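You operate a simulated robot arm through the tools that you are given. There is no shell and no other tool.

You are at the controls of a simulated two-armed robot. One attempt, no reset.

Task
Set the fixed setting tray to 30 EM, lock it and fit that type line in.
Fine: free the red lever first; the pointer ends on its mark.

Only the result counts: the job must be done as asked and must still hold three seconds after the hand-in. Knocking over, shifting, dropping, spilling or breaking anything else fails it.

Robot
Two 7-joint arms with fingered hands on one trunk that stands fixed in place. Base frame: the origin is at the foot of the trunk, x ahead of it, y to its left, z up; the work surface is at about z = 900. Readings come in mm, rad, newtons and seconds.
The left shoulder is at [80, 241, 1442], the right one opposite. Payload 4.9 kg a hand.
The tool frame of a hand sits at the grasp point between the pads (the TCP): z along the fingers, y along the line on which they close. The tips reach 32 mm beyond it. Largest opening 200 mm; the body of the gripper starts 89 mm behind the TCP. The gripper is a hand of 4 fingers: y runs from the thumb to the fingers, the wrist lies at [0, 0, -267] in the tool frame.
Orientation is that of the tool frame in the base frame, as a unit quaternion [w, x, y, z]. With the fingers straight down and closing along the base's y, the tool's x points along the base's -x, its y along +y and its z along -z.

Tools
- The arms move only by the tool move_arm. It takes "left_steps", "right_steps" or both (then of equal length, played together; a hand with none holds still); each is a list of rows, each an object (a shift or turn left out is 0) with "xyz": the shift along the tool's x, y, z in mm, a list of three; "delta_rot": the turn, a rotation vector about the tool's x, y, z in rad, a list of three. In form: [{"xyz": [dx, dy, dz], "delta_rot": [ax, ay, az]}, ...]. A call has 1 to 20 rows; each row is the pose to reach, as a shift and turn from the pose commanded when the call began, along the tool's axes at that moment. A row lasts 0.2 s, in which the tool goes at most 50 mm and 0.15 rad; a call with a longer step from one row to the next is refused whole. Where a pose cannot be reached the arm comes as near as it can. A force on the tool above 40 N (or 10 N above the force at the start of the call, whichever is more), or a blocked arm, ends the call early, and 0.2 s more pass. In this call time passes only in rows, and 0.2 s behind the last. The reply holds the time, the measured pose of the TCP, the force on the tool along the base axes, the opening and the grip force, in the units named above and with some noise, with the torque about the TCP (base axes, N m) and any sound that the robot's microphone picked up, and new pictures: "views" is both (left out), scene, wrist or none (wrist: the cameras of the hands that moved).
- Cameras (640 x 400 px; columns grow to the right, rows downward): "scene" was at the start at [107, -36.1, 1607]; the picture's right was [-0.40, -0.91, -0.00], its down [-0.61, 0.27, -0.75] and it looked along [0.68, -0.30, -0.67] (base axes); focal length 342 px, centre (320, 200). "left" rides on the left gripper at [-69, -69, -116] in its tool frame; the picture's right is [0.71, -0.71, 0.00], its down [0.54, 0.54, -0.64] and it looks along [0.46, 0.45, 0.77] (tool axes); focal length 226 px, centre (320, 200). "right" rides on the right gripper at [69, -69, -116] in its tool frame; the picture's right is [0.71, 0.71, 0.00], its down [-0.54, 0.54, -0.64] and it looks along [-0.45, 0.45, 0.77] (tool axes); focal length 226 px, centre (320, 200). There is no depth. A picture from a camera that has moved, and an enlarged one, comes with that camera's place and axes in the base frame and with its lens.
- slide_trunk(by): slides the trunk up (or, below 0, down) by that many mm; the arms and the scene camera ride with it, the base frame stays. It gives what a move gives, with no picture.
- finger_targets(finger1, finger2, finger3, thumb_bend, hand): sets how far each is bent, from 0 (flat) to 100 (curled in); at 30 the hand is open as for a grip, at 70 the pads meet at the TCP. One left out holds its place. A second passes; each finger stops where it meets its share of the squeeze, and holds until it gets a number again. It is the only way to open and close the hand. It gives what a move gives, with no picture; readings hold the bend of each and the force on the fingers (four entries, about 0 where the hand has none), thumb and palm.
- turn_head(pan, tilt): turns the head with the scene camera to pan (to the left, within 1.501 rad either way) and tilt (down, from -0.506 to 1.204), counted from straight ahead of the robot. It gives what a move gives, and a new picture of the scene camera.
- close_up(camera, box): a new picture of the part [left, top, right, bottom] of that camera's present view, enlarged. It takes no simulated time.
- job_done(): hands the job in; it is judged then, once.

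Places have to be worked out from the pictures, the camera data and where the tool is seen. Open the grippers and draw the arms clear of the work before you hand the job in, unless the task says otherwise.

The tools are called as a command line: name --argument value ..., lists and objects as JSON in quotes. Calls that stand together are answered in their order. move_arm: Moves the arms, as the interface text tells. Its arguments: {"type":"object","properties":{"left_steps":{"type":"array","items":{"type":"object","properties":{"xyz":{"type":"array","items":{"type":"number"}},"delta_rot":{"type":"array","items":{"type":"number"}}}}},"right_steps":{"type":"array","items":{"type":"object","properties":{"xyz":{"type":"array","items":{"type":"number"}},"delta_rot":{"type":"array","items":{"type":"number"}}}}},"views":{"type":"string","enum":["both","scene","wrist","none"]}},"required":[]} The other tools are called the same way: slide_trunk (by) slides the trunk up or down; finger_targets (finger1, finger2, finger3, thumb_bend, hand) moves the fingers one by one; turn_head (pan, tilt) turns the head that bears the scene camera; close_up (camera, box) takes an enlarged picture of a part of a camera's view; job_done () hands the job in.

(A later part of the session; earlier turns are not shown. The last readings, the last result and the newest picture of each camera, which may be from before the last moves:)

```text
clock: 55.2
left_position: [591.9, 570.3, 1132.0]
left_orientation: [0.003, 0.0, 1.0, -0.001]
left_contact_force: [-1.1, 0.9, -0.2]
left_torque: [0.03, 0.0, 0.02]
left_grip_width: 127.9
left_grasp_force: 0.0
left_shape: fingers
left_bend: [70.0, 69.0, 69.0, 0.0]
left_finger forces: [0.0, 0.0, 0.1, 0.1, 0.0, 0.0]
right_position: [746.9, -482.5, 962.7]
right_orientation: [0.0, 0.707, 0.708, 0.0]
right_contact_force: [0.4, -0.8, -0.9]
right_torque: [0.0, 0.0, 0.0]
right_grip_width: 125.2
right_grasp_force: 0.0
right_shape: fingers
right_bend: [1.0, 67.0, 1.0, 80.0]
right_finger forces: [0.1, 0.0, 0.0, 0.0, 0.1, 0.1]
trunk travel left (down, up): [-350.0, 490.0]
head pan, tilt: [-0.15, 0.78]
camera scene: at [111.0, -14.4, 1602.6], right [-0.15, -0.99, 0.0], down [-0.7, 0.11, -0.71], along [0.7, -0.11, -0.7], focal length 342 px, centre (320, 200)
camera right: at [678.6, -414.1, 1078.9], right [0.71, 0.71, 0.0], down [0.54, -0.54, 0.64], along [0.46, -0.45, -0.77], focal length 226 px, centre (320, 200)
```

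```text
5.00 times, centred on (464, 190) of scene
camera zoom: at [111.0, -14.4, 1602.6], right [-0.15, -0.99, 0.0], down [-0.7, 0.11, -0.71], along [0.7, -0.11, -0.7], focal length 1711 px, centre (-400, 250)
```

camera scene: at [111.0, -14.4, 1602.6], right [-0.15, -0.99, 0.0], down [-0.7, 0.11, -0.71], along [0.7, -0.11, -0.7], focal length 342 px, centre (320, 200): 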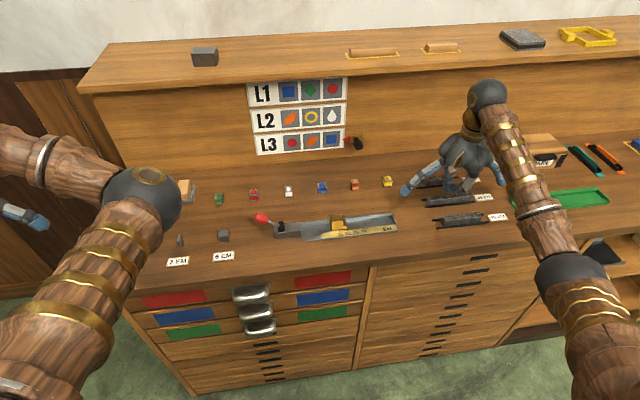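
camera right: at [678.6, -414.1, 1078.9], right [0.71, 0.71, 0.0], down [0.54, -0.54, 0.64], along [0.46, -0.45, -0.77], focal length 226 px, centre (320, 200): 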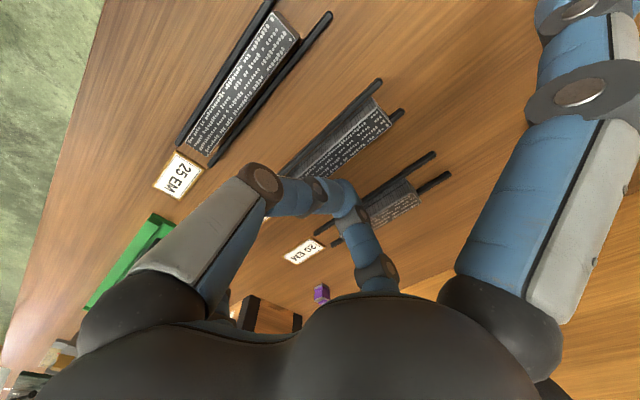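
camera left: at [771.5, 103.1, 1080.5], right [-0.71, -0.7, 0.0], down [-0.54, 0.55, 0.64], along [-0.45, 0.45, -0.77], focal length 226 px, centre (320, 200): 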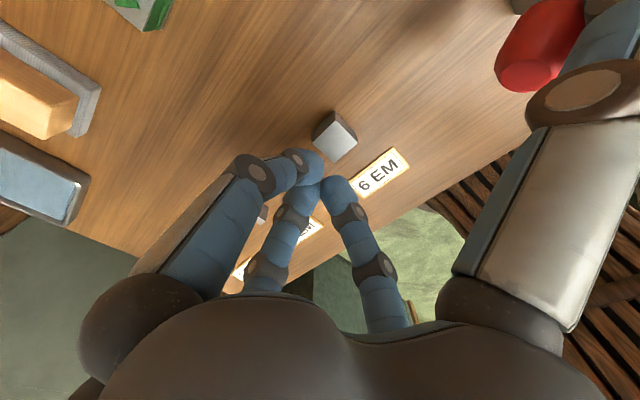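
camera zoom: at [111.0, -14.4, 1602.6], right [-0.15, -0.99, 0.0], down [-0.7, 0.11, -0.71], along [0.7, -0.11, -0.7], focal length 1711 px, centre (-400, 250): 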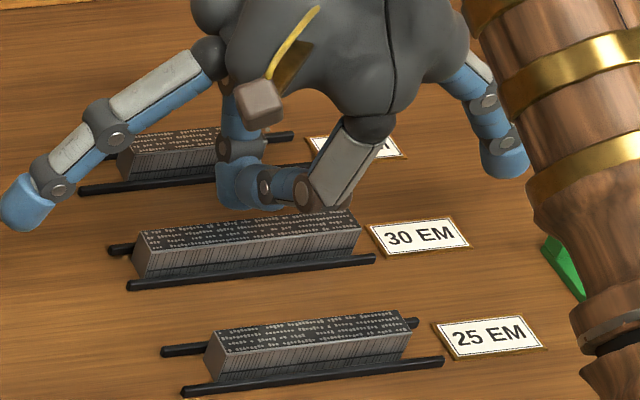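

The thumb overpowered finger2 and slipped over the top; the line stayed between its rails. I reopen the fingers and check the line before regripping lower with a gentler, balanced squeeze.

finger_targets --hand "right" --finger2 62 --thumb_bend 62

close_up --camera "right" --box '[230, 60, 410, 240]'

close_up --camera "scene" --box '[416, 170, 496, 220]'

```text
clock: 56.2
left_position: [592.6, 570.1, 1133.3]
left_orientation: [0.003, 0.0, 1.0, -0.002]
left_contact_force: [0.4, 0.5, 1.4]
left_torque: [-0.02, -0.03, -0.02]
left_grip_width: 127.8
left_grasp_force: 0.1
left_shape: fingers
left_bend: [70.0, 69.0, 69.0, 0.0]
left_finger forces: [0.0, 0.0, 0.0, 0.0, 0.1, 0.0]
right_position: [746.5, -483.4, 962.1]
right_orientation: [0.0, 0.707, 0.707, 0.0]
right_contact_force: [0.4, -0.1, 0.1]
right_torque: [0.02, 0.01, -0.01]
right_grip_width: 130.1
right_grasp_force: 0.1
right_shape: fingers
right_bend: [1.0, 62.0, 1.0, 62.0]
right_finger forces: [0.0, 0.0, 0.0, 0.0, 0.0, 0.0]
trunk travel left (down, up): [-350.0, 490.0]
head pan, tilt: [-0.15, 0.78]
```

```text
2.22 times, centred on (320, 150) of right
camera zoom: at [678.7, -414.0, 1078.9], right [0.71, 0.71, 0.0], down [0.54, -0.54, 0.64], along [0.46, -0.45, -0.77], focal length 502 px, centre (320, 311)
```

zoom: 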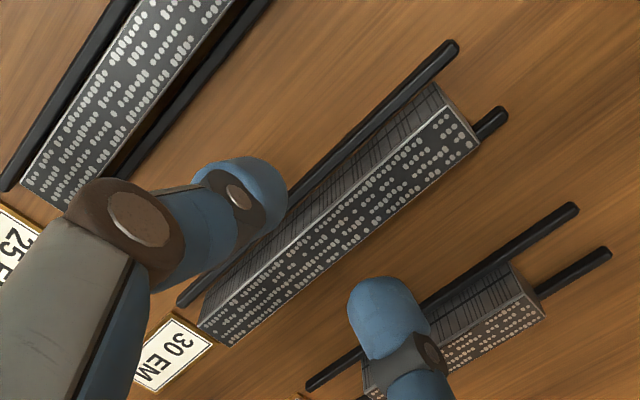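

```text
8.00 times, centred on (456, 195) of scene
camera zoom: at [111.0, -14.2, 1602.7], right [-0.15, -0.99, 0.0], down [-0.7, 0.11, -0.71], along [0.7, -0.11, -0.7], focal length 2737 px, centre (-768, 240)
```

zoom: 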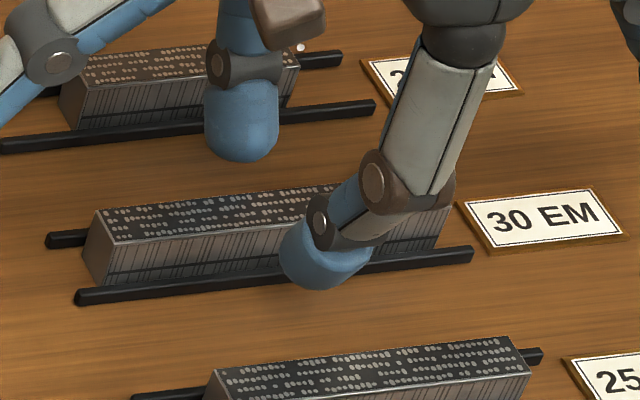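

The line is still in place. I shift 1 mm back, descend to z ≈ 944 and close both fingers to 71.

move_arm --right_steps '[{"xyz": [0, 1, 9]}, {"xyz": [0, 1, 18]}]' --views "none"

finger_targets --hand "right" --finger2 71 --thumb_bend 71

close_up --camera "right" --box '[230, 60, 410, 240]'

close_up --camera "scene" --box '[416, 170, 496, 220]'

```text
clock: 56.8
left_position: [592.9, 569.5, 1134.0]
left_orientation: [0.002, 0.0, 1.0, 0.0]
left_contact_force: [0.5, -0.5, 0.5]
left_torque: [0.02, 0.0, -0.01]
left_grip_width: 127.7
left_grasp_force: 0.0
left_shape: fingers
left_bend: [70.0, 69.0, 69.0, 0.0]
left_finger forces: [0.0, 0.1, 0.1, 0.0, 0.0, 0.1]
right_position: [747.3, -483.9, 944.5]
right_orientation: [0.0, 0.707, 0.707, -0.001]
right_contact_force: [-0.7, 0.0, 0.0]
right_torque: [0.02, 0.02, -0.05]
right_grip_width: 130.2
right_grasp_force: 0.1
right_shape: fingers
right_bend: [1.0, 62.0, 1.0, 62.0]
right_finger forces: [0.0, 0.0, 0.0, 0.1, 0.1, 0.0]
trunk travel left (down, up): [-350.0, 490.0]
head pan, tilt: [-0.15, 0.78]
```

```text
clock: 57.8
left_position: [593.0, 569.4, 1131.0]
left_orientation: [0.002, 0.0, 1.0, -0.001]
left_contact_force: [-0.2, -0.8, -0.1]
left_torque: [-0.01, 0.02, -0.01]
left_grip_width: 127.7
left_grasp_force: 0.1
left_shape: fingers
left_bend: [70.0, 69.0, 69.0, 0.0]
left_finger forces: [0.0, 0.1, 0.1, 0.1, 0.1, 0.1]
right_position: [748.4, -483.6, 945.3]
right_orientation: [0.0, 0.707, 0.707, 0.0]
right_contact_force: [-0.5, -1.1, 0.2]
right_torque: [-0.05, 0.0, 0.02]
right_grip_width: 127.3
right_grasp_force: 5.9
right_shape: fingers
right_bend: [1.0, 67.0, 1.0, 68.0]
right_finger forces: [0.1, 5.5, 0.1, 0.1, 6.5, 0.1]
trunk travel left (down, up): [-350.0, 490.0]
head pan, tilt: [-0.15, 0.78]
```

```text
2.22 times, centred on (320, 150) of right
camera zoom: at [679.5, -414.3, 1060.8], right [0.71, 0.71, 0.0], down [0.54, -0.54, 0.64], along [0.46, -0.45, -0.77], focal length 502 px, centre (320, 311)
```

zoom: 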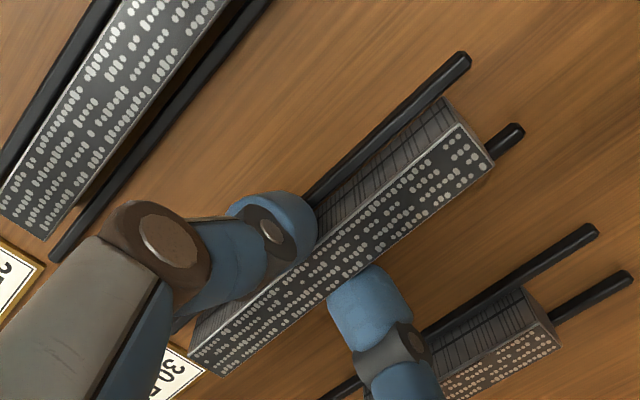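

```text
8.00 times, centred on (456, 195) of scene
camera zoom: at [111.0, -14.4, 1602.7], right [-0.15, -0.99, 0.0], down [-0.7, 0.11, -0.71], along [0.7, -0.11, -0.7], focal length 2737 px, centre (-768, 240)
```

zoom: 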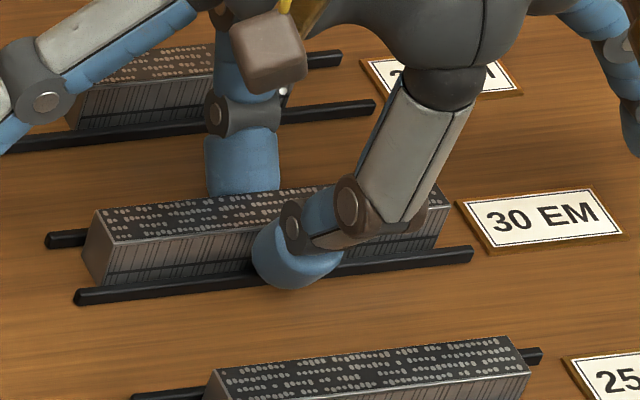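

Firm contact at 6 N each. I raise the targets to 72 and lift slowly.

finger_targets --hand "right" --finger2 72.5 --thumb_bend 72

move_arm --right_steps '[{"xyz": [0, 0, -2]}, {"xyz": [0, 0, -5]}, {"xyz": [0, 0, -8]}]'

close_up --camera "right" --box '[230, 60, 410, 240]'

close_up --camera "scene" --box '[416, 170, 496, 220]'

```text
clock: 58.8
left_position: [591.7, 570.0, 1133.2]
left_orientation: [0.002, 0.0, 1.0, -0.001]
left_contact_force: [-0.3, 0.3, -0.1]
left_torque: [0.03, -0.01, 0.02]
left_grip_width: 127.6
left_grasp_force: 0.1
left_shape: fingers
left_bend: [70.0, 69.0, 69.0, 0.0]
left_finger forces: [0.0, 0.0, 0.0, 0.0, 0.0, 0.1]
right_position: [749.6, -483.3, 944.8]
right_orientation: [0.0, 0.708, 0.707, -0.001]
right_contact_force: [-1.7, 0.0, 0.6]
right_torque: [-0.04, 0.01, 0.02]
right_grip_width: 127.4
right_grasp_force: 7.6
right_shape: fingers
right_bend: [1.0, 67.0, 1.0, 68.0]
right_finger forces: [0.1, 6.9, 0.0, 0.1, 8.0, 0.0]
trunk travel left (down, up): [-350.0, 490.0]
head pan, tilt: [-0.15, 0.78]
```

```text
clock: 59.6
left_position: [592.1, 568.8, 1131.5]
left_orientation: [0.002, 0.0, 1.0, 0.0]
left_contact_force: [1.3, 0.1, 0.3]
left_torque: [0.0, -0.01, -0.01]
left_grip_width: 127.9
left_grasp_force: 0.1
left_shape: fingers
left_bend: [70.0, 69.0, 69.0, 0.0]
left_finger forces: [0.0, 0.0, 0.0, 0.1, 0.0, 0.0]
right_position: [749.3, -483.2, 951.8]
right_orientation: [-0.001, 0.707, 0.707, 0.0]
right_contact_force: [-0.4, -0.2, -4.5]
right_torque: [0.01, 0.0, -0.01]
right_grip_width: 126.9
right_grasp_force: 6.2
right_shape: fingers
right_bend: [1.0, 67.0, 1.0, 68.0]
right_finger forces: [0.1, 6.6, 0.0, 0.0, 6.5, 0.0]
trunk travel left (down, up): [-350.0, 490.0]
head pan, tilt: [-0.15, 0.78]
camera scene: at [111.6, -14.7, 1602.6], right [-0.15, -0.99, 0.0], down [-0.7, 0.11, -0.71], along [0.7, -0.11, -0.7], focal length 342 px, centre (320, 200)
camera right: at [679.5, -414.4, 1068.5], right [0.71, 0.71, 0.0], down [0.54, -0.54, 0.64], along [0.45, -0.45, -0.77], focal length 226 px, centre (320, 200)
```

scene: 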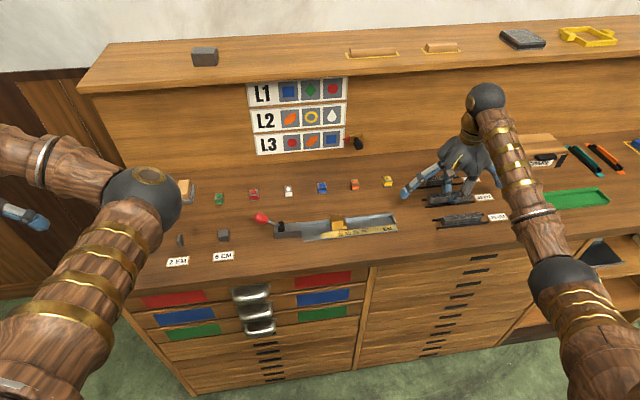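
right: 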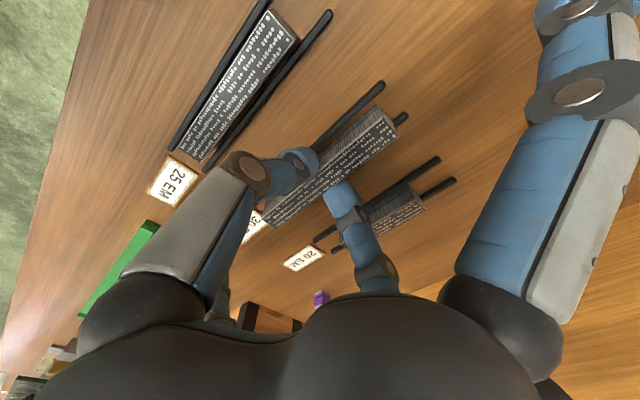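

```text
2.22 times, centred on (320, 150) of right
camera zoom: at [679.5, -414.4, 1068.5], right [0.71, 0.71, 0.0], down [0.54, -0.54, 0.64], along [0.45, -0.45, -0.77], focal length 502 px, centre (320, 311)
```

zoom: 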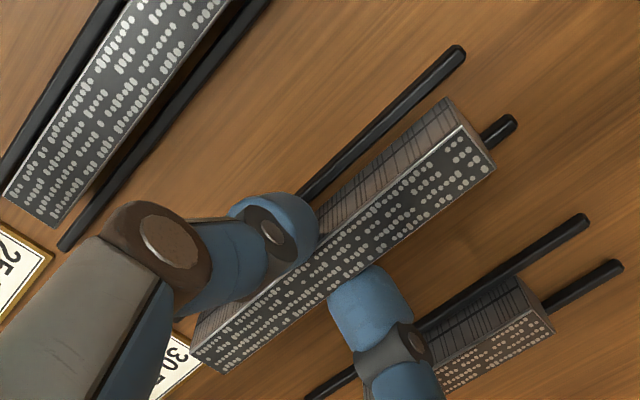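

```text
8.00 times, centred on (456, 195) of scene
camera zoom: at [111.6, -14.7, 1602.6], right [-0.15, -0.99, 0.0], down [-0.7, 0.11, -0.71], along [0.7, -0.11, -0.7], focal length 2737 px, centre (-768, 240)
```

zoom: 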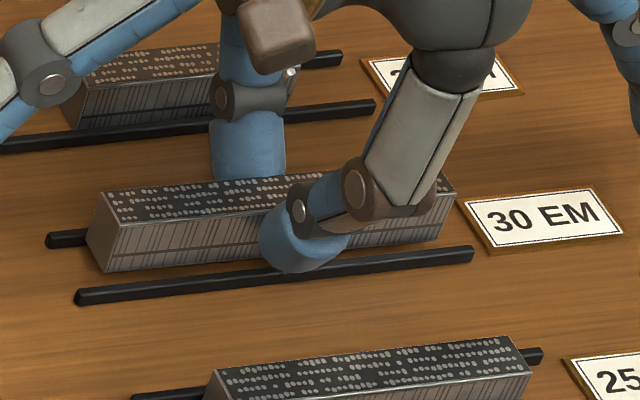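

The line is lifted with the hand (about 4.5 N weight, no slip visible). I tighten slightly and raise it further, smoothly.

finger_targets --hand "right" --finger2 73.5 --thumb_bend 73

move_arm --right_steps '[{"xyz": [0, 0, -3]}, {"xyz": [0, 0, -8]}, {"xyz": [0, 0, -14]}, {"xyz": [0, 0, -21]}, {"xyz": [0, 0, -28]}, {"xyz": [0, 0, -35]}, {"xyz": [0, 0, -41]}, {"xyz": [0, 0, -45]}]'

close_up --camera "right" --box '[230, 60, 410, 240]'

close_up --camera "scene" --box '[416, 150, 496, 200]'

```text
clock: 60.6
left_position: [593.0, 568.9, 1132.4]
left_orientation: [0.002, 0.0, 1.0, -0.001]
left_contact_force: [0.3, -0.3, 0.0]
left_torque: [0.03, -0.01, 0.02]
left_grip_width: 127.7
left_grasp_force: 0.1
left_shape: fingers
left_bend: [70.0, 69.0, 69.0, 0.0]
left_finger forces: [0.0, 0.1, 0.0, 0.0, 0.0, 0.1]
right_position: [749.5, -484.0, 950.8]
right_orientation: [-0.001, 0.707, 0.707, 0.001]
right_contact_force: [0.0, -0.4, -3.1]
right_torque: [0.05, 0.02, -0.01]
right_grip_width: 127.0
right_grasp_force: 7.6
right_shape: fingers
right_bend: [1.0, 67.0, 1.0, 69.0]
right_finger forces: [0.0, 7.4, 0.0, 0.1, 7.1, 0.0]
trunk travel left (down, up): [-350.0, 490.0]
head pan, tilt: [-0.15, 0.78]
```

```text
clock: 62.4
left_position: [593.7, 569.5, 1132.3]
left_orientation: [0.001, 0.0, 1.0, 0.0]
left_contact_force: [-0.5, -0.3, 0.2]
left_torque: [0.01, 0.02, -0.03]
left_grip_width: 127.6
left_grasp_force: 0.1
left_shape: fingers
left_bend: [70.0, 69.0, 69.0, 0.0]
left_finger forces: [0.0, 0.1, 0.0, 0.0, 0.0, 0.0]
right_position: [748.8, -483.3, 997.2]
right_orientation: [0.0, 0.708, 0.707, 0.001]
right_contact_force: [0.2, -0.4, -4.4]
right_torque: [0.03, 0.02, -0.02]
right_grip_width: 127.1
right_grasp_force: 7.5
right_shape: fingers
right_bend: [1.0, 67.0, 1.0, 69.0]
right_finger forces: [0.1, 7.5, 0.0, 0.0, 7.0, 0.1]
trunk travel left (down, up): [-350.0, 490.0]
head pan, tilt: [-0.15, 0.78]
camera scene: at [111.6, -14.5, 1602.6], right [-0.15, -0.99, 0.0], down [-0.7, 0.11, -0.71], along [0.7, -0.11, -0.7], focal length 342 px, centre (320, 200)
camera right: at [679.7, -414.6, 1113.6], right [0.71, 0.71, 0.0], down [0.54, -0.54, 0.64], along [0.45, -0.45, -0.77], focal length 226 px, centre (320, 200)
```

scene: 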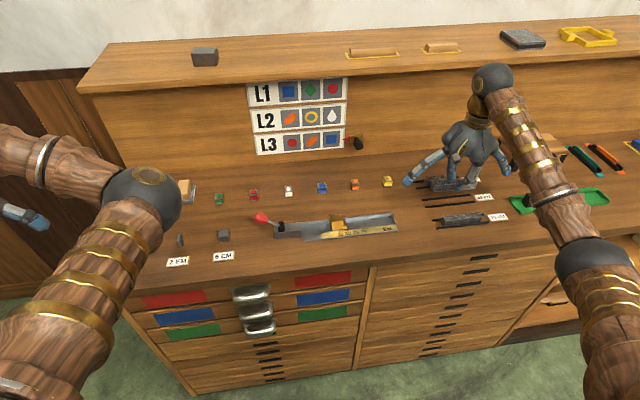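
right: 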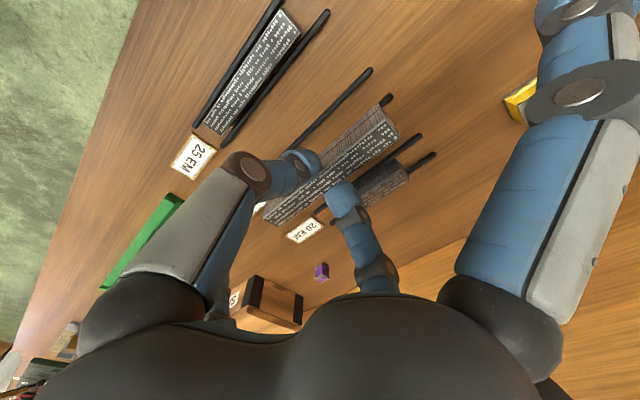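

```text
2.22 times, centred on (320, 150) of right
camera zoom: at [679.7, -414.6, 1113.6], right [0.71, 0.71, 0.0], down [0.54, -0.54, 0.64], along [0.45, -0.45, -0.77], focal length 502 px, centre (320, 311)
```

zoom: 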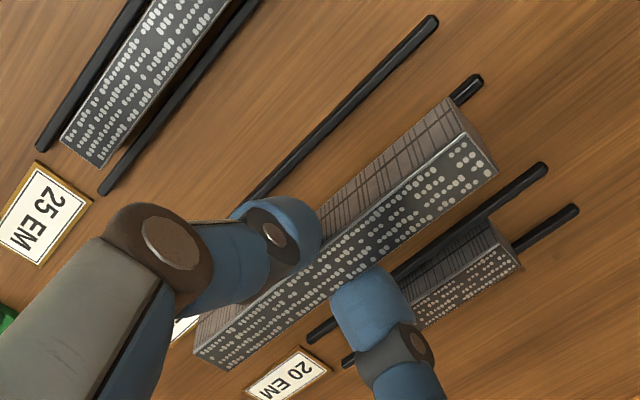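

```text
8.00 times, centred on (456, 175) of scene
camera zoom: at [111.6, -14.5, 1602.6], right [-0.15, -0.99, 0.0], down [-0.7, 0.11, -0.71], along [0.7, -0.11, -0.7], focal length 2737 px, centre (-768, 400)
```

zoom: 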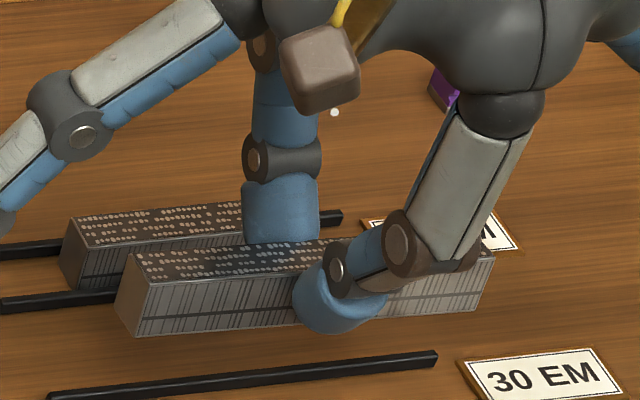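

The line hangs level in the pinch. I carry it slowly toward the tray, to about (705, -238) at the same height.

move_arm --right_steps '[{"xyz": [3, -0.5, -1]}, {"xyz": [9, -1.6, -3]}, {"xyz": [18, -3.2, -5]}, {"xyz": [30, -5.4, -5]}, {"xyz": [43, -7.7, -5]}, {"xyz": [57, -10.3, -5]}, {"xyz": [71, -12.8, -5]}, {"xyz": [85, -15.3, -5]}, {"xyz": [99, -17.8, -5]}, {"xyz": [113, -20.3, -5]}, {"xyz": [127, -22.9, -5]}, {"xyz": [141, -25.4, -5]}, {"xyz": [155, -27.9, -5]}, {"xyz": [169, -30.4, -5]}, {"xyz": [183, -32.9, -5]}, {"xyz": [197, -35.5, -5]}, {"xyz": [211, -38, -5]}, {"xyz": [225, -40.5, -5]}, {"xyz": [236, -42.5, -5]}, {"xyz": [243, -44, -5]}]'

close_up --camera "right" --box '[230, 60, 410, 240]'

close_up --camera "scene" --box '[290, 160, 418, 240]'

```text
clock: 66.6
left_position: [593.1, 570.1, 1132.6]
left_orientation: [0.002, 0.0, 1.0, -0.001]
left_contact_force: [-0.2, -0.7, 0.1]
left_torque: [-0.02, 0.01, 0.0]
left_grip_width: 127.7
left_grasp_force: 0.1
left_shape: fingers
left_bend: [70.0, 69.0, 69.0, 0.0]
left_finger forces: [0.0, 0.0, 0.0, 0.0, 0.0, 0.0]
right_position: [704.6, -239.9, 1001.1]
right_orientation: [0.0, 0.706, 0.708, 0.0]
right_contact_force: [-1.1, 0.2, -4.8]
right_torque: [0.01, -0.01, 0.0]
right_grip_width: 126.8
right_grasp_force: 7.1
right_shape: fingers
right_bend: [1.0, 67.0, 1.0, 69.0]
right_finger forces: [0.0, 7.3, 0.0, 0.0, 6.9, 0.1]
trunk travel left (down, up): [-350.0, 490.0]
head pan, tilt: [-0.15, 0.78]
camera scene: at [111.6, -14.2, 1602.6], right [-0.15, -0.99, 0.0], down [-0.7, 0.11, -0.71], along [0.7, -0.11, -0.7], focal length 342 px, centre (320, 200)
camera right: at [635.0, -170.8, 1118.7], right [0.71, 0.71, 0.0], down [0.54, -0.54, 0.64], along [0.46, -0.45, -0.77], focal length 226 px, centre (320, 200)
```

scene: 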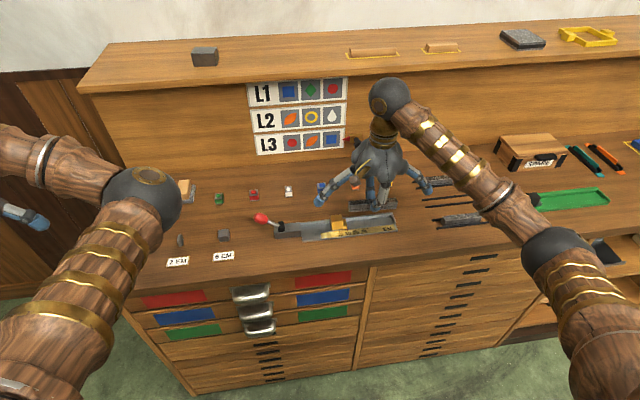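
right: 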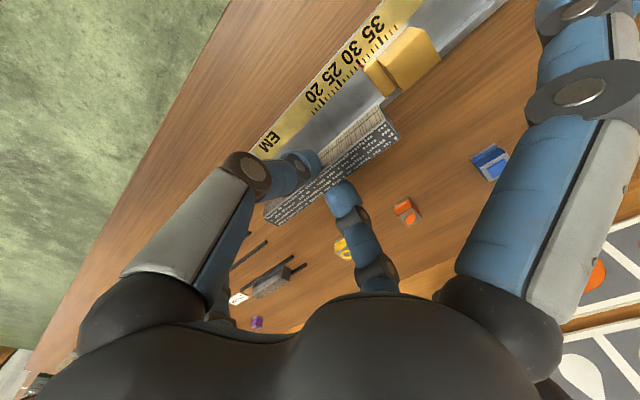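

```text
2.22 times, centred on (320, 150) of right
camera zoom: at [635.0, -170.8, 1118.7], right [0.71, 0.71, 0.0], down [0.54, -0.54, 0.64], along [0.46, -0.45, -0.77], focal length 502 px, centre (320, 311)
```

zoom: 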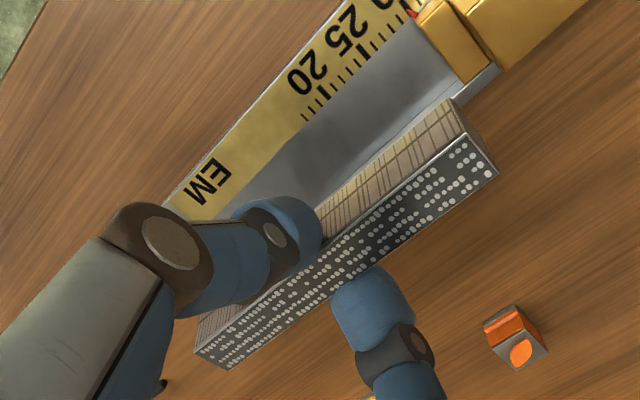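

```text
5.00 times, centred on (354, 200) of scene
camera zoom: at [111.6, -14.2, 1602.6], right [-0.15, -0.99, 0.0], down [-0.7, 0.11, -0.71], along [0.7, -0.11, -0.7], focal length 1711 px, centre (150, 200)
```

zoom: 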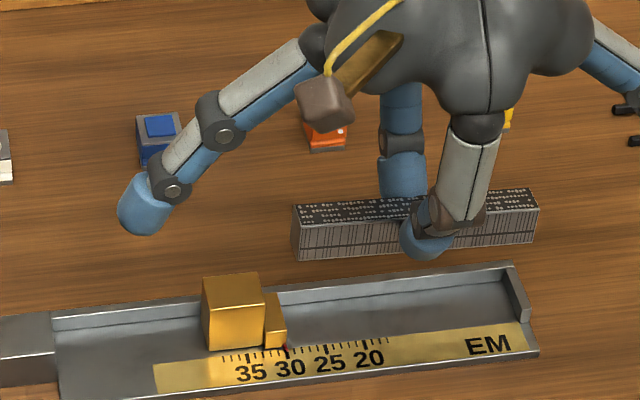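

I measure both ends of the line and of the gap in enlarged views to align them.

close_up --camera "scene" --box '[338, 190, 370, 210]'

close_up --camera "scene" --box '[376, 192, 408, 212]'

close_up --camera "scene" --box '[376, 210, 408, 230]'

close_up --camera "scene" --box '[328, 212, 360, 232]'

```text
16.00 times, centred on (354, 200) of scene
camera zoom: at [111.6, -14.2, 1602.6], right [-0.15, -0.99, 0.0], down [-0.7, 0.11, -0.71], along [0.7, -0.11, -0.7], focal length 5474 px, centre (-224, 200)
```

zoom: 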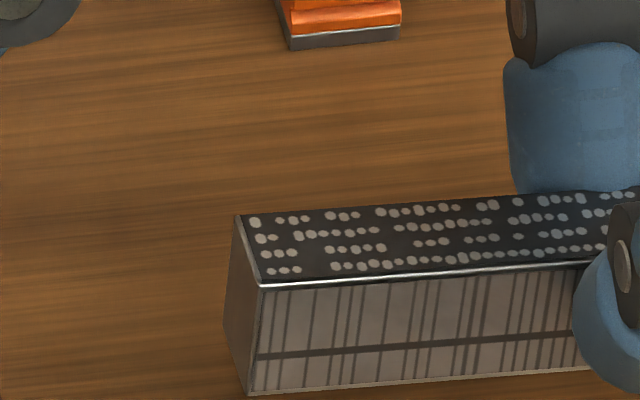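

```text
16.00 times, centred on (392, 202) of scene
camera zoom: at [111.6, -14.2, 1602.6], right [-0.15, -0.99, 0.0], down [-0.7, 0.11, -0.71], along [0.7, -0.11, -0.7], focal length 5474 px, centre (-832, 168)
```

zoom: 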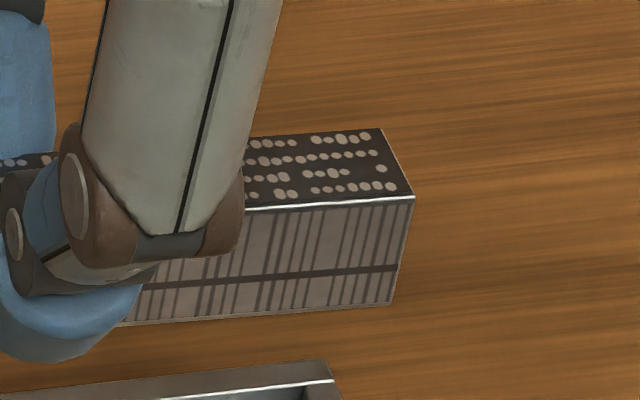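

```text
16.00 times, centred on (392, 220) of scene
camera zoom: at [111.6, -14.2, 1602.6], right [-0.15, -0.99, 0.0], down [-0.7, 0.11, -0.71], along [0.7, -0.11, -0.7], focal length 5474 px, centre (-832, -120)
```

zoom: 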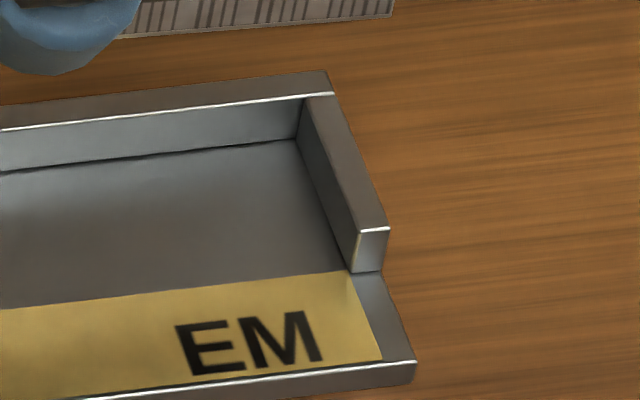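

```text
16.00 times, centred on (344, 222) of scene
camera zoom: at [111.6, -14.2, 1602.6], right [-0.15, -0.99, 0.0], down [-0.7, 0.11, -0.71], along [0.7, -0.11, -0.7], focal length 5474 px, centre (-64, -152)
```

zoom: 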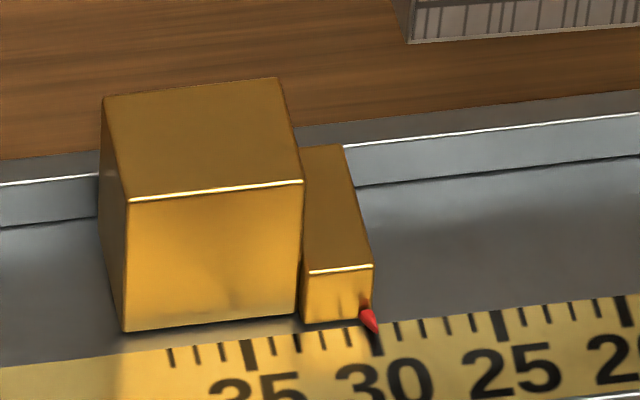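

Both cameras agree that the line hangs with its right end about 7 mm lower (≈0.06 rad) and about 4 mm too far right. I turn the hand to level the line and shift it.

move_arm --right_steps '[{"xyz": [1, -0.5, 0], "delta_rot": [0, -0.015, 0]}, {"xyz": [2, -1, 0], "delta_rot": [0, -0.03, 0]}, {"xyz": [3, -1.5, 0], "delta_rot": [0, -0.045, 0]}, {"xyz": [4, -2, 0], "delta_rot": [0, -0.058, 0]}]' --views "wrist"

close_up --camera "scene" --box '[338, 190, 370, 210]'

close_up --camera "scene" --box '[376, 192, 408, 212]'

close_up --camera "scene" --box '[330, 180, 410, 230]'

```text
clock: 67.6
left_position: [592.6, 570.2, 1131.7]
left_orientation: [0.002, -0.001, 1.0, -0.001]
left_contact_force: [-0.4, -0.1, -0.3]
left_torque: [-0.03, 0.03, -0.04]
left_grip_width: 127.7
left_grasp_force: 0.1
left_shape: fingers
left_bend: [70.0, 69.0, 69.0, 0.0]
left_finger forces: [0.0, 0.1, 0.1, 0.0, 0.0, 0.0]
right_position: [702.2, -235.7, 1004.2]
right_orientation: [0.02, 0.706, 0.708, -0.021]
right_contact_force: [0.6, 0.4, -3.5]
right_torque: [0.03, 0.01, -0.01]
right_grip_width: 127.2
right_grasp_force: 7.2
right_shape: fingers
right_bend: [1.0, 67.0, 1.0, 69.0]
right_finger forces: [0.1, 7.4, 0.0, 0.0, 7.0, 0.0]
trunk travel left (down, up): [-350.0, 490.0]
head pan, tilt: [-0.15, 0.78]
camera right: at [633.2, -160.2, 1114.7], right [0.71, 0.71, -0.04], down [0.54, -0.5, 0.67], along [0.46, -0.5, -0.74], focal length 226 px, centre (320, 200)
```

right: 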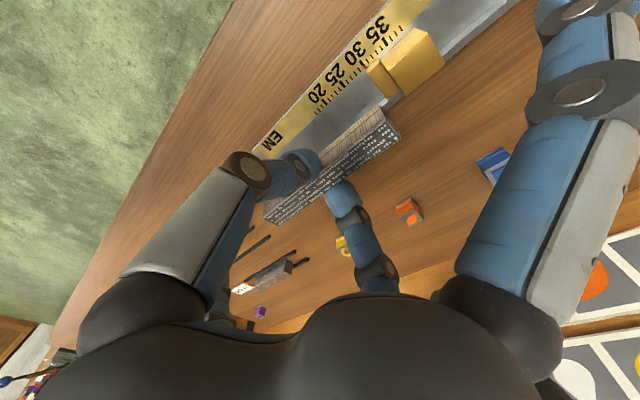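

```text
16.00 times, centred on (354, 200) of scene
camera zoom: at [111.6, -14.2, 1602.6], right [-0.15, -0.99, 0.0], down [-0.7, 0.11, -0.71], along [0.7, -0.11, -0.7], focal length 5474 px, centre (-224, 200)
```

zoom: 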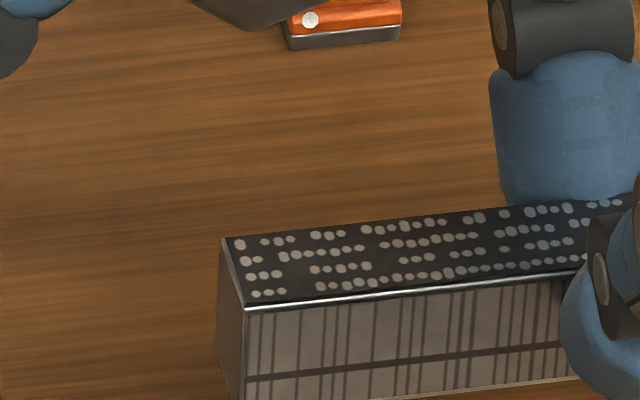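

```text
16.00 times, centred on (392, 202) of scene
camera zoom: at [111.6, -14.2, 1602.6], right [-0.15, -0.99, 0.0], down [-0.7, 0.11, -0.71], along [0.7, -0.11, -0.7], focal length 5474 px, centre (-832, 168)
```

zoom: 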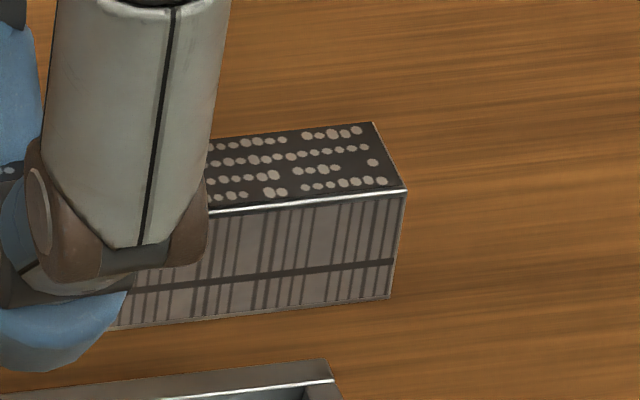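

```text
8.00 times, centred on (370, 205) of scene
camera zoom: at [111.6, -14.2, 1602.6], right [-0.15, -0.99, 0.0], down [-0.7, 0.11, -0.71], along [0.7, -0.11, -0.7], focal length 2737 px, centre (-80, 160)
```

zoom: 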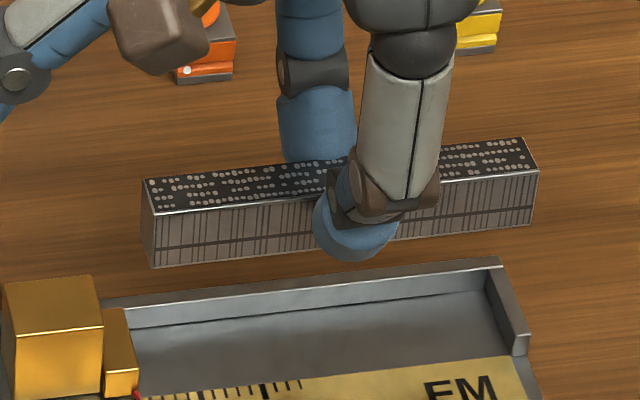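

The line is now level (both top corners consistent). I lower it to just above the tray walls, adding a small shift toward +y.

move_arm --right_steps '[{"xyz": [1, 0, 8]}, {"xyz": [2, 0, 17]}, {"xyz": [3, 0, 25]}, {"xyz": [3.7, 0, 31]}]' --views "wrist"

close_up --camera "scene" --box '[334, 204, 366, 224]'

close_up --camera "scene" --box '[376, 204, 408, 224]'

close_up --camera "right" --box '[340, 40, 440, 140]'

close_up --camera "right" --box '[230, 120, 330, 240]'

```text
clock: 68.6
left_position: [592.9, 569.7, 1132.6]
left_orientation: [0.002, 0.0, 1.0, -0.001]
left_contact_force: [-0.4, 0.7, -0.4]
left_torque: [-0.02, 0.0, 0.02]
left_grip_width: 127.7
left_grasp_force: 0.1
left_shape: fingers
left_bend: [70.0, 69.0, 69.0, 0.0]
left_finger forces: [0.0, 0.0, 0.0, 0.0, 0.1, 0.0]
right_position: [701.2, -235.0, 970.6]
right_orientation: [0.02, 0.707, 0.706, -0.02]
right_contact_force: [0.4, -0.8, -3.8]
right_torque: [-0.02, 0.01, -0.01]
right_grip_width: 126.9
right_grasp_force: 7.0
right_shape: fingers
right_bend: [1.0, 67.0, 1.0, 69.0]
right_finger forces: [0.0, 7.3, 0.0, 0.0, 7.0, 0.1]
trunk travel left (down, up): [-350.0, 490.0]
head pan, tilt: [-0.15, 0.78]
camera right: at [633.2, -158.8, 1083.4], right [0.71, 0.71, -0.04], down [0.54, -0.5, 0.67], along [0.45, -0.5, -0.74], focal length 226 px, centre (320, 200)
```

right: 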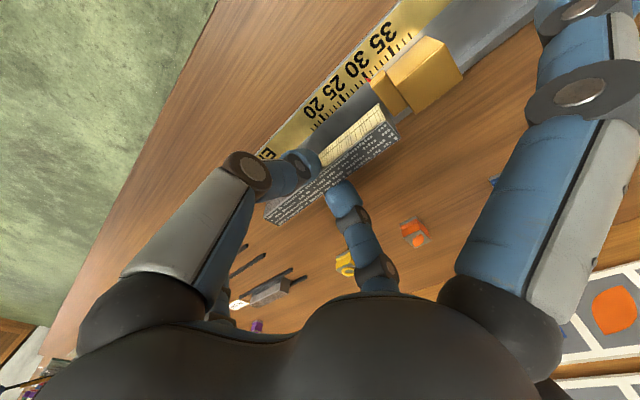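

```text
16.00 times, centred on (350, 214) of scene
camera zoom: at [111.7, -14.3, 1602.6], right [-0.15, -0.99, 0.0], down [-0.7, 0.11, -0.71], along [0.7, -0.11, -0.7], focal length 5474 px, centre (-160, -24)
```

zoom: 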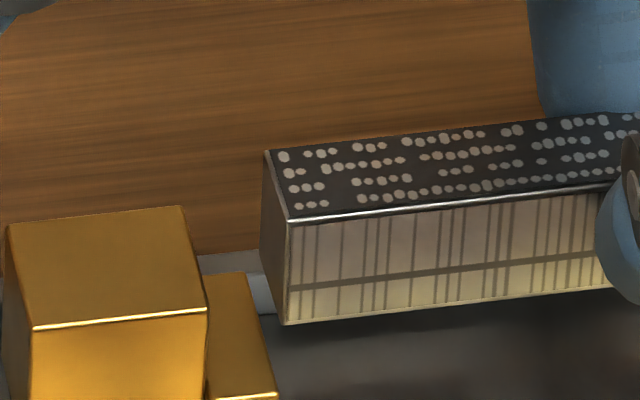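

```text
16.00 times, centred on (392, 214) of scene
camera zoom: at [111.7, -14.3, 1602.6], right [-0.15, -0.99, 0.0], down [-0.7, 0.11, -0.71], along [0.7, -0.11, -0.7], focal length 5474 px, centre (-832, -24)
```

zoom: 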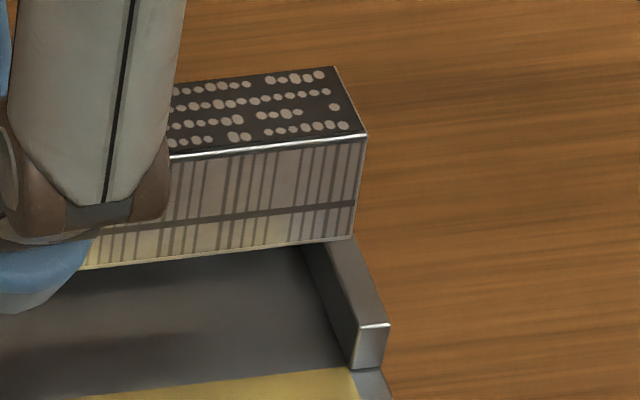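

```text
4.00 times, centred on (390, 90) of right
camera zoom: at [633.2, -158.8, 1083.4], right [0.71, 0.71, -0.04], down [0.54, -0.5, 0.67], along [0.45, -0.5, -0.74], focal length 904 px, centre (40, 640)
```

zoom: 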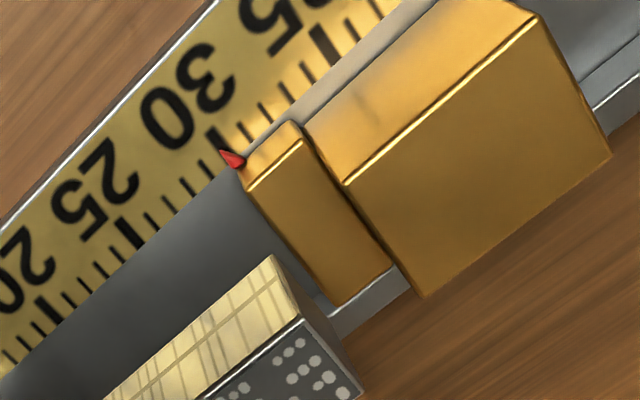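

```text
3.33 times, centred on (280, 180) of right
camera zoom: at [633.2, -158.8, 1083.4], right [0.71, 0.71, -0.04], down [0.54, -0.5, 0.67], along [0.45, -0.5, -0.74], focal length 754 px, centre (453, 267)
```

zoom: 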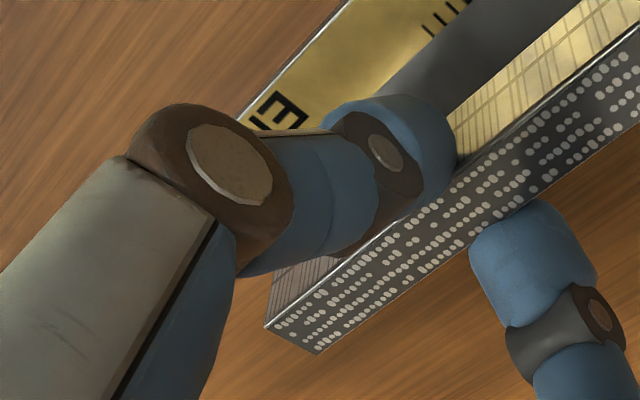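

The line sits about 20 mm above the tray floor, level, but both cameras suggest it should move about 1.6 mm toward the knee. I shift and re-check both ends.

move_arm --right_steps '[{"xyz": [1.6, 0, 4]}]' --views "none"

close_up --camera "scene" --box '[334, 204, 366, 224]'

close_up --camera "scene" --box '[376, 204, 408, 224]'

close_up --camera "right" --box '[340, 60, 420, 140]'

```text
clock: 69.0
left_position: [592.2, 570.7, 1131.5]
left_orientation: [0.001, 0.0, 1.0, -0.001]
left_contact_force: [-0.4, 0.3, 0.4]
left_torque: [-0.01, 0.0, 0.02]
left_grip_width: 127.8
left_grasp_force: 0.0
left_shape: fingers
left_bend: [70.0, 69.0, 69.0, 0.0]
left_finger forces: [0.1, 0.0, 0.1, 0.0, 0.1, 0.1]
right_position: [702.5, -233.4, 968.1]
right_orientation: [0.02, 0.707, 0.707, -0.02]
right_contact_force: [0.4, -1.0, -3.8]
right_torque: [0.04, 0.01, 0.03]
right_grip_width: 126.8
right_grasp_force: 6.8
right_shape: fingers
right_bend: [1.0, 67.0, 1.0, 69.0]
right_finger forces: [0.0, 7.3, 0.0, 0.0, 7.0, 0.1]
trunk travel left (down, up): [-350.0, 490.0]
head pan, tilt: [-0.15, 0.78]
```

```text
16.00 times, centred on (350, 214) of scene
camera zoom: at [111.7, -14.2, 1602.6], right [-0.15, -0.99, 0.0], down [-0.7, 0.11, -0.71], along [0.7, -0.11, -0.7], focal length 5474 px, centre (-160, -24)
```

zoom: 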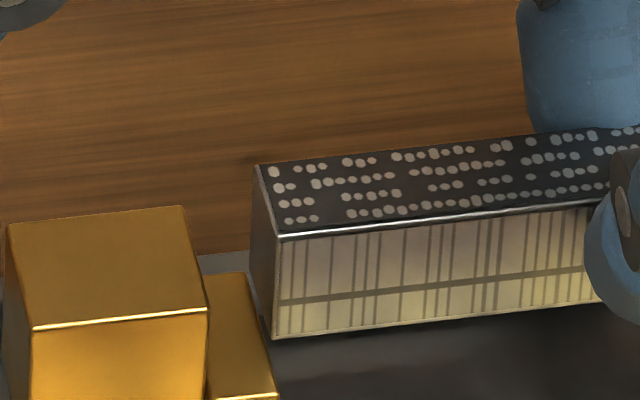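

```text
16.00 times, centred on (392, 214) of scene
camera zoom: at [111.7, -14.2, 1602.6], right [-0.15, -0.99, 0.0], down [-0.7, 0.11, -0.71], along [0.7, -0.11, -0.7], focal length 5474 px, centre (-832, -24)
```

zoom: 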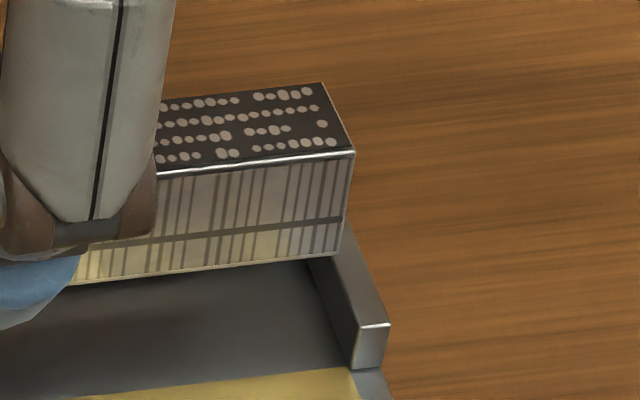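

```text
5.00 times, centred on (380, 100) of right
camera zoom: at [633.3, -157.3, 1079.7], right [0.71, 0.71, -0.04], down [0.54, -0.5, 0.67], along [0.45, -0.5, -0.74], focal length 1130 px, centre (20, 700)
```

zoom: 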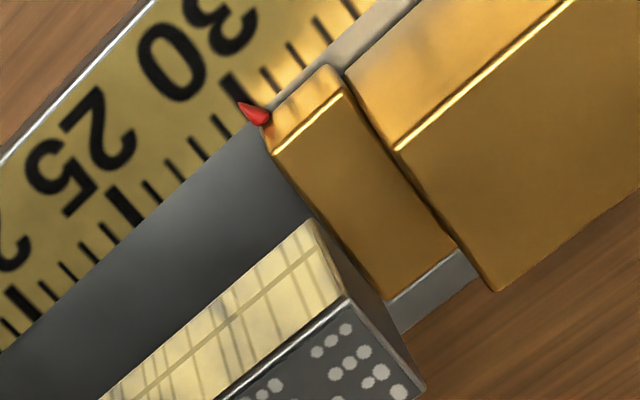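

Both ends look nearly centred over the gap (about 0.5 mm each side). I lower 7 mm straight down to the level of the stop tops and check again.

move_arm --right_steps '[{"xyz": [0.1, 0, 3.5]}, {"xyz": [0.2, 0, 7]}]' --views "none"

close_up --camera "scene" --box '[334, 208, 366, 228]'

close_up --camera "scene" --box '[376, 208, 408, 228]'

close_up --camera "right" --box '[350, 70, 410, 130]'

close_up --camera "right" --box '[250, 130, 330, 230]'

```text
clock: 69.6
left_position: [593.0, 569.6, 1132.3]
left_orientation: [0.002, 0.0, 1.0, -0.001]
left_contact_force: [0.0, -0.3, -0.2]
left_torque: [0.01, -0.01, 0.01]
left_grip_width: 127.9
left_grasp_force: 0.1
left_shape: fingers
left_bend: [70.0, 69.0, 69.0, 0.0]
left_finger forces: [0.0, 0.0, 0.1, 0.0, 0.1, 0.0]
right_position: [704.3, -231.7, 961.3]
right_orientation: [0.02, 0.706, 0.708, -0.02]
right_contact_force: [0.0, 0.3, -3.7]
right_torque: [0.02, 0.0, -0.02]
right_grip_width: 127.1
right_grasp_force: 7.0
right_shape: fingers
right_bend: [1.0, 67.0, 1.0, 69.0]
right_finger forces: [0.0, 7.4, 0.0, 0.0, 7.0, 0.1]
trunk travel left (down, up): [-350.0, 490.0]
head pan, tilt: [-0.15, 0.78]
```

```text
16.00 times, centred on (350, 218) of scene
camera zoom: at [111.6, -14.3, 1602.6], right [-0.15, -0.99, 0.0], down [-0.7, 0.11, -0.71], along [0.7, -0.11, -0.7], focal length 5474 px, centre (-160, -88)
```

zoom: 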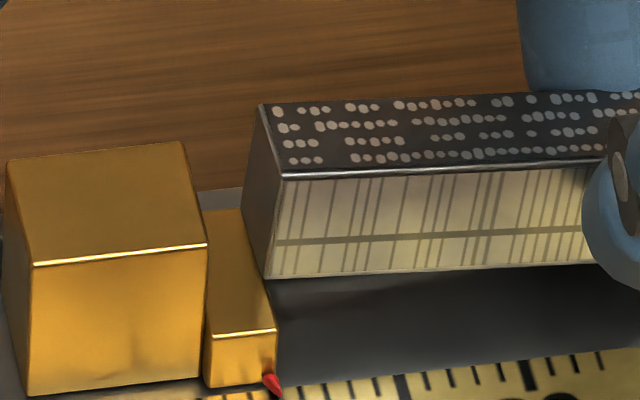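

```text
16.00 times, centred on (392, 218) of scene
camera zoom: at [111.6, -14.3, 1602.6], right [-0.15, -0.99, 0.0], down [-0.7, 0.11, -0.71], along [0.7, -0.11, -0.7], focal length 5474 px, centre (-832, -88)
```

zoom: 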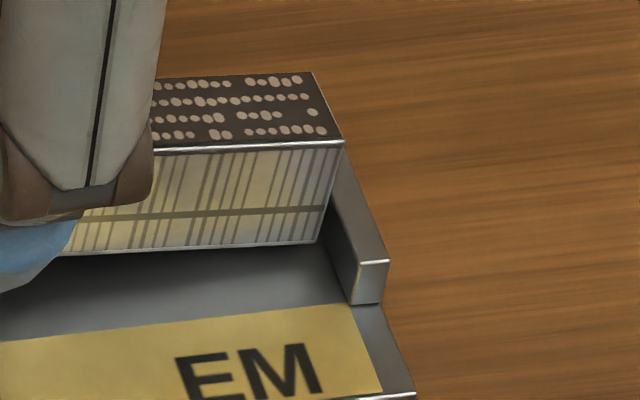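

```text
6.67 times, centred on (380, 100) of right
camera zoom: at [633.5, -157.7, 1072.6], right [0.71, 0.71, -0.04], down [0.54, -0.5, 0.67], along [0.45, -0.5, -0.74], focal length 1507 px, centre (-80, 867)
```

zoom: 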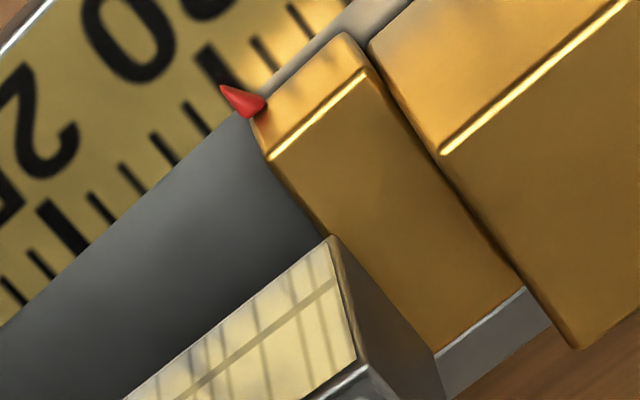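

```text
4.00 times, centred on (290, 180) of right
camera zoom: at [633.5, -157.7, 1072.6], right [0.71, 0.71, -0.04], down [0.54, -0.5, 0.67], along [0.45, -0.5, -0.74], focal length 904 px, centre (440, 280)
```

zoom: 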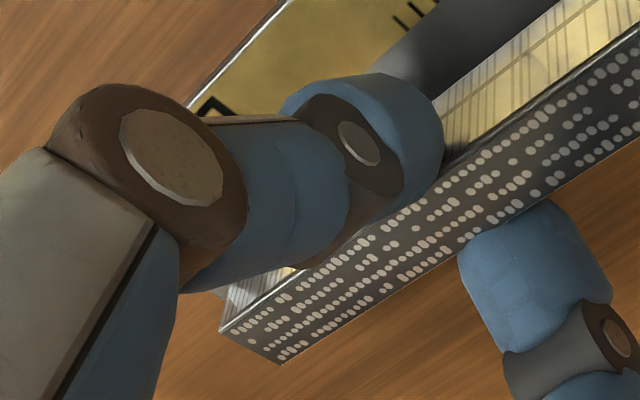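

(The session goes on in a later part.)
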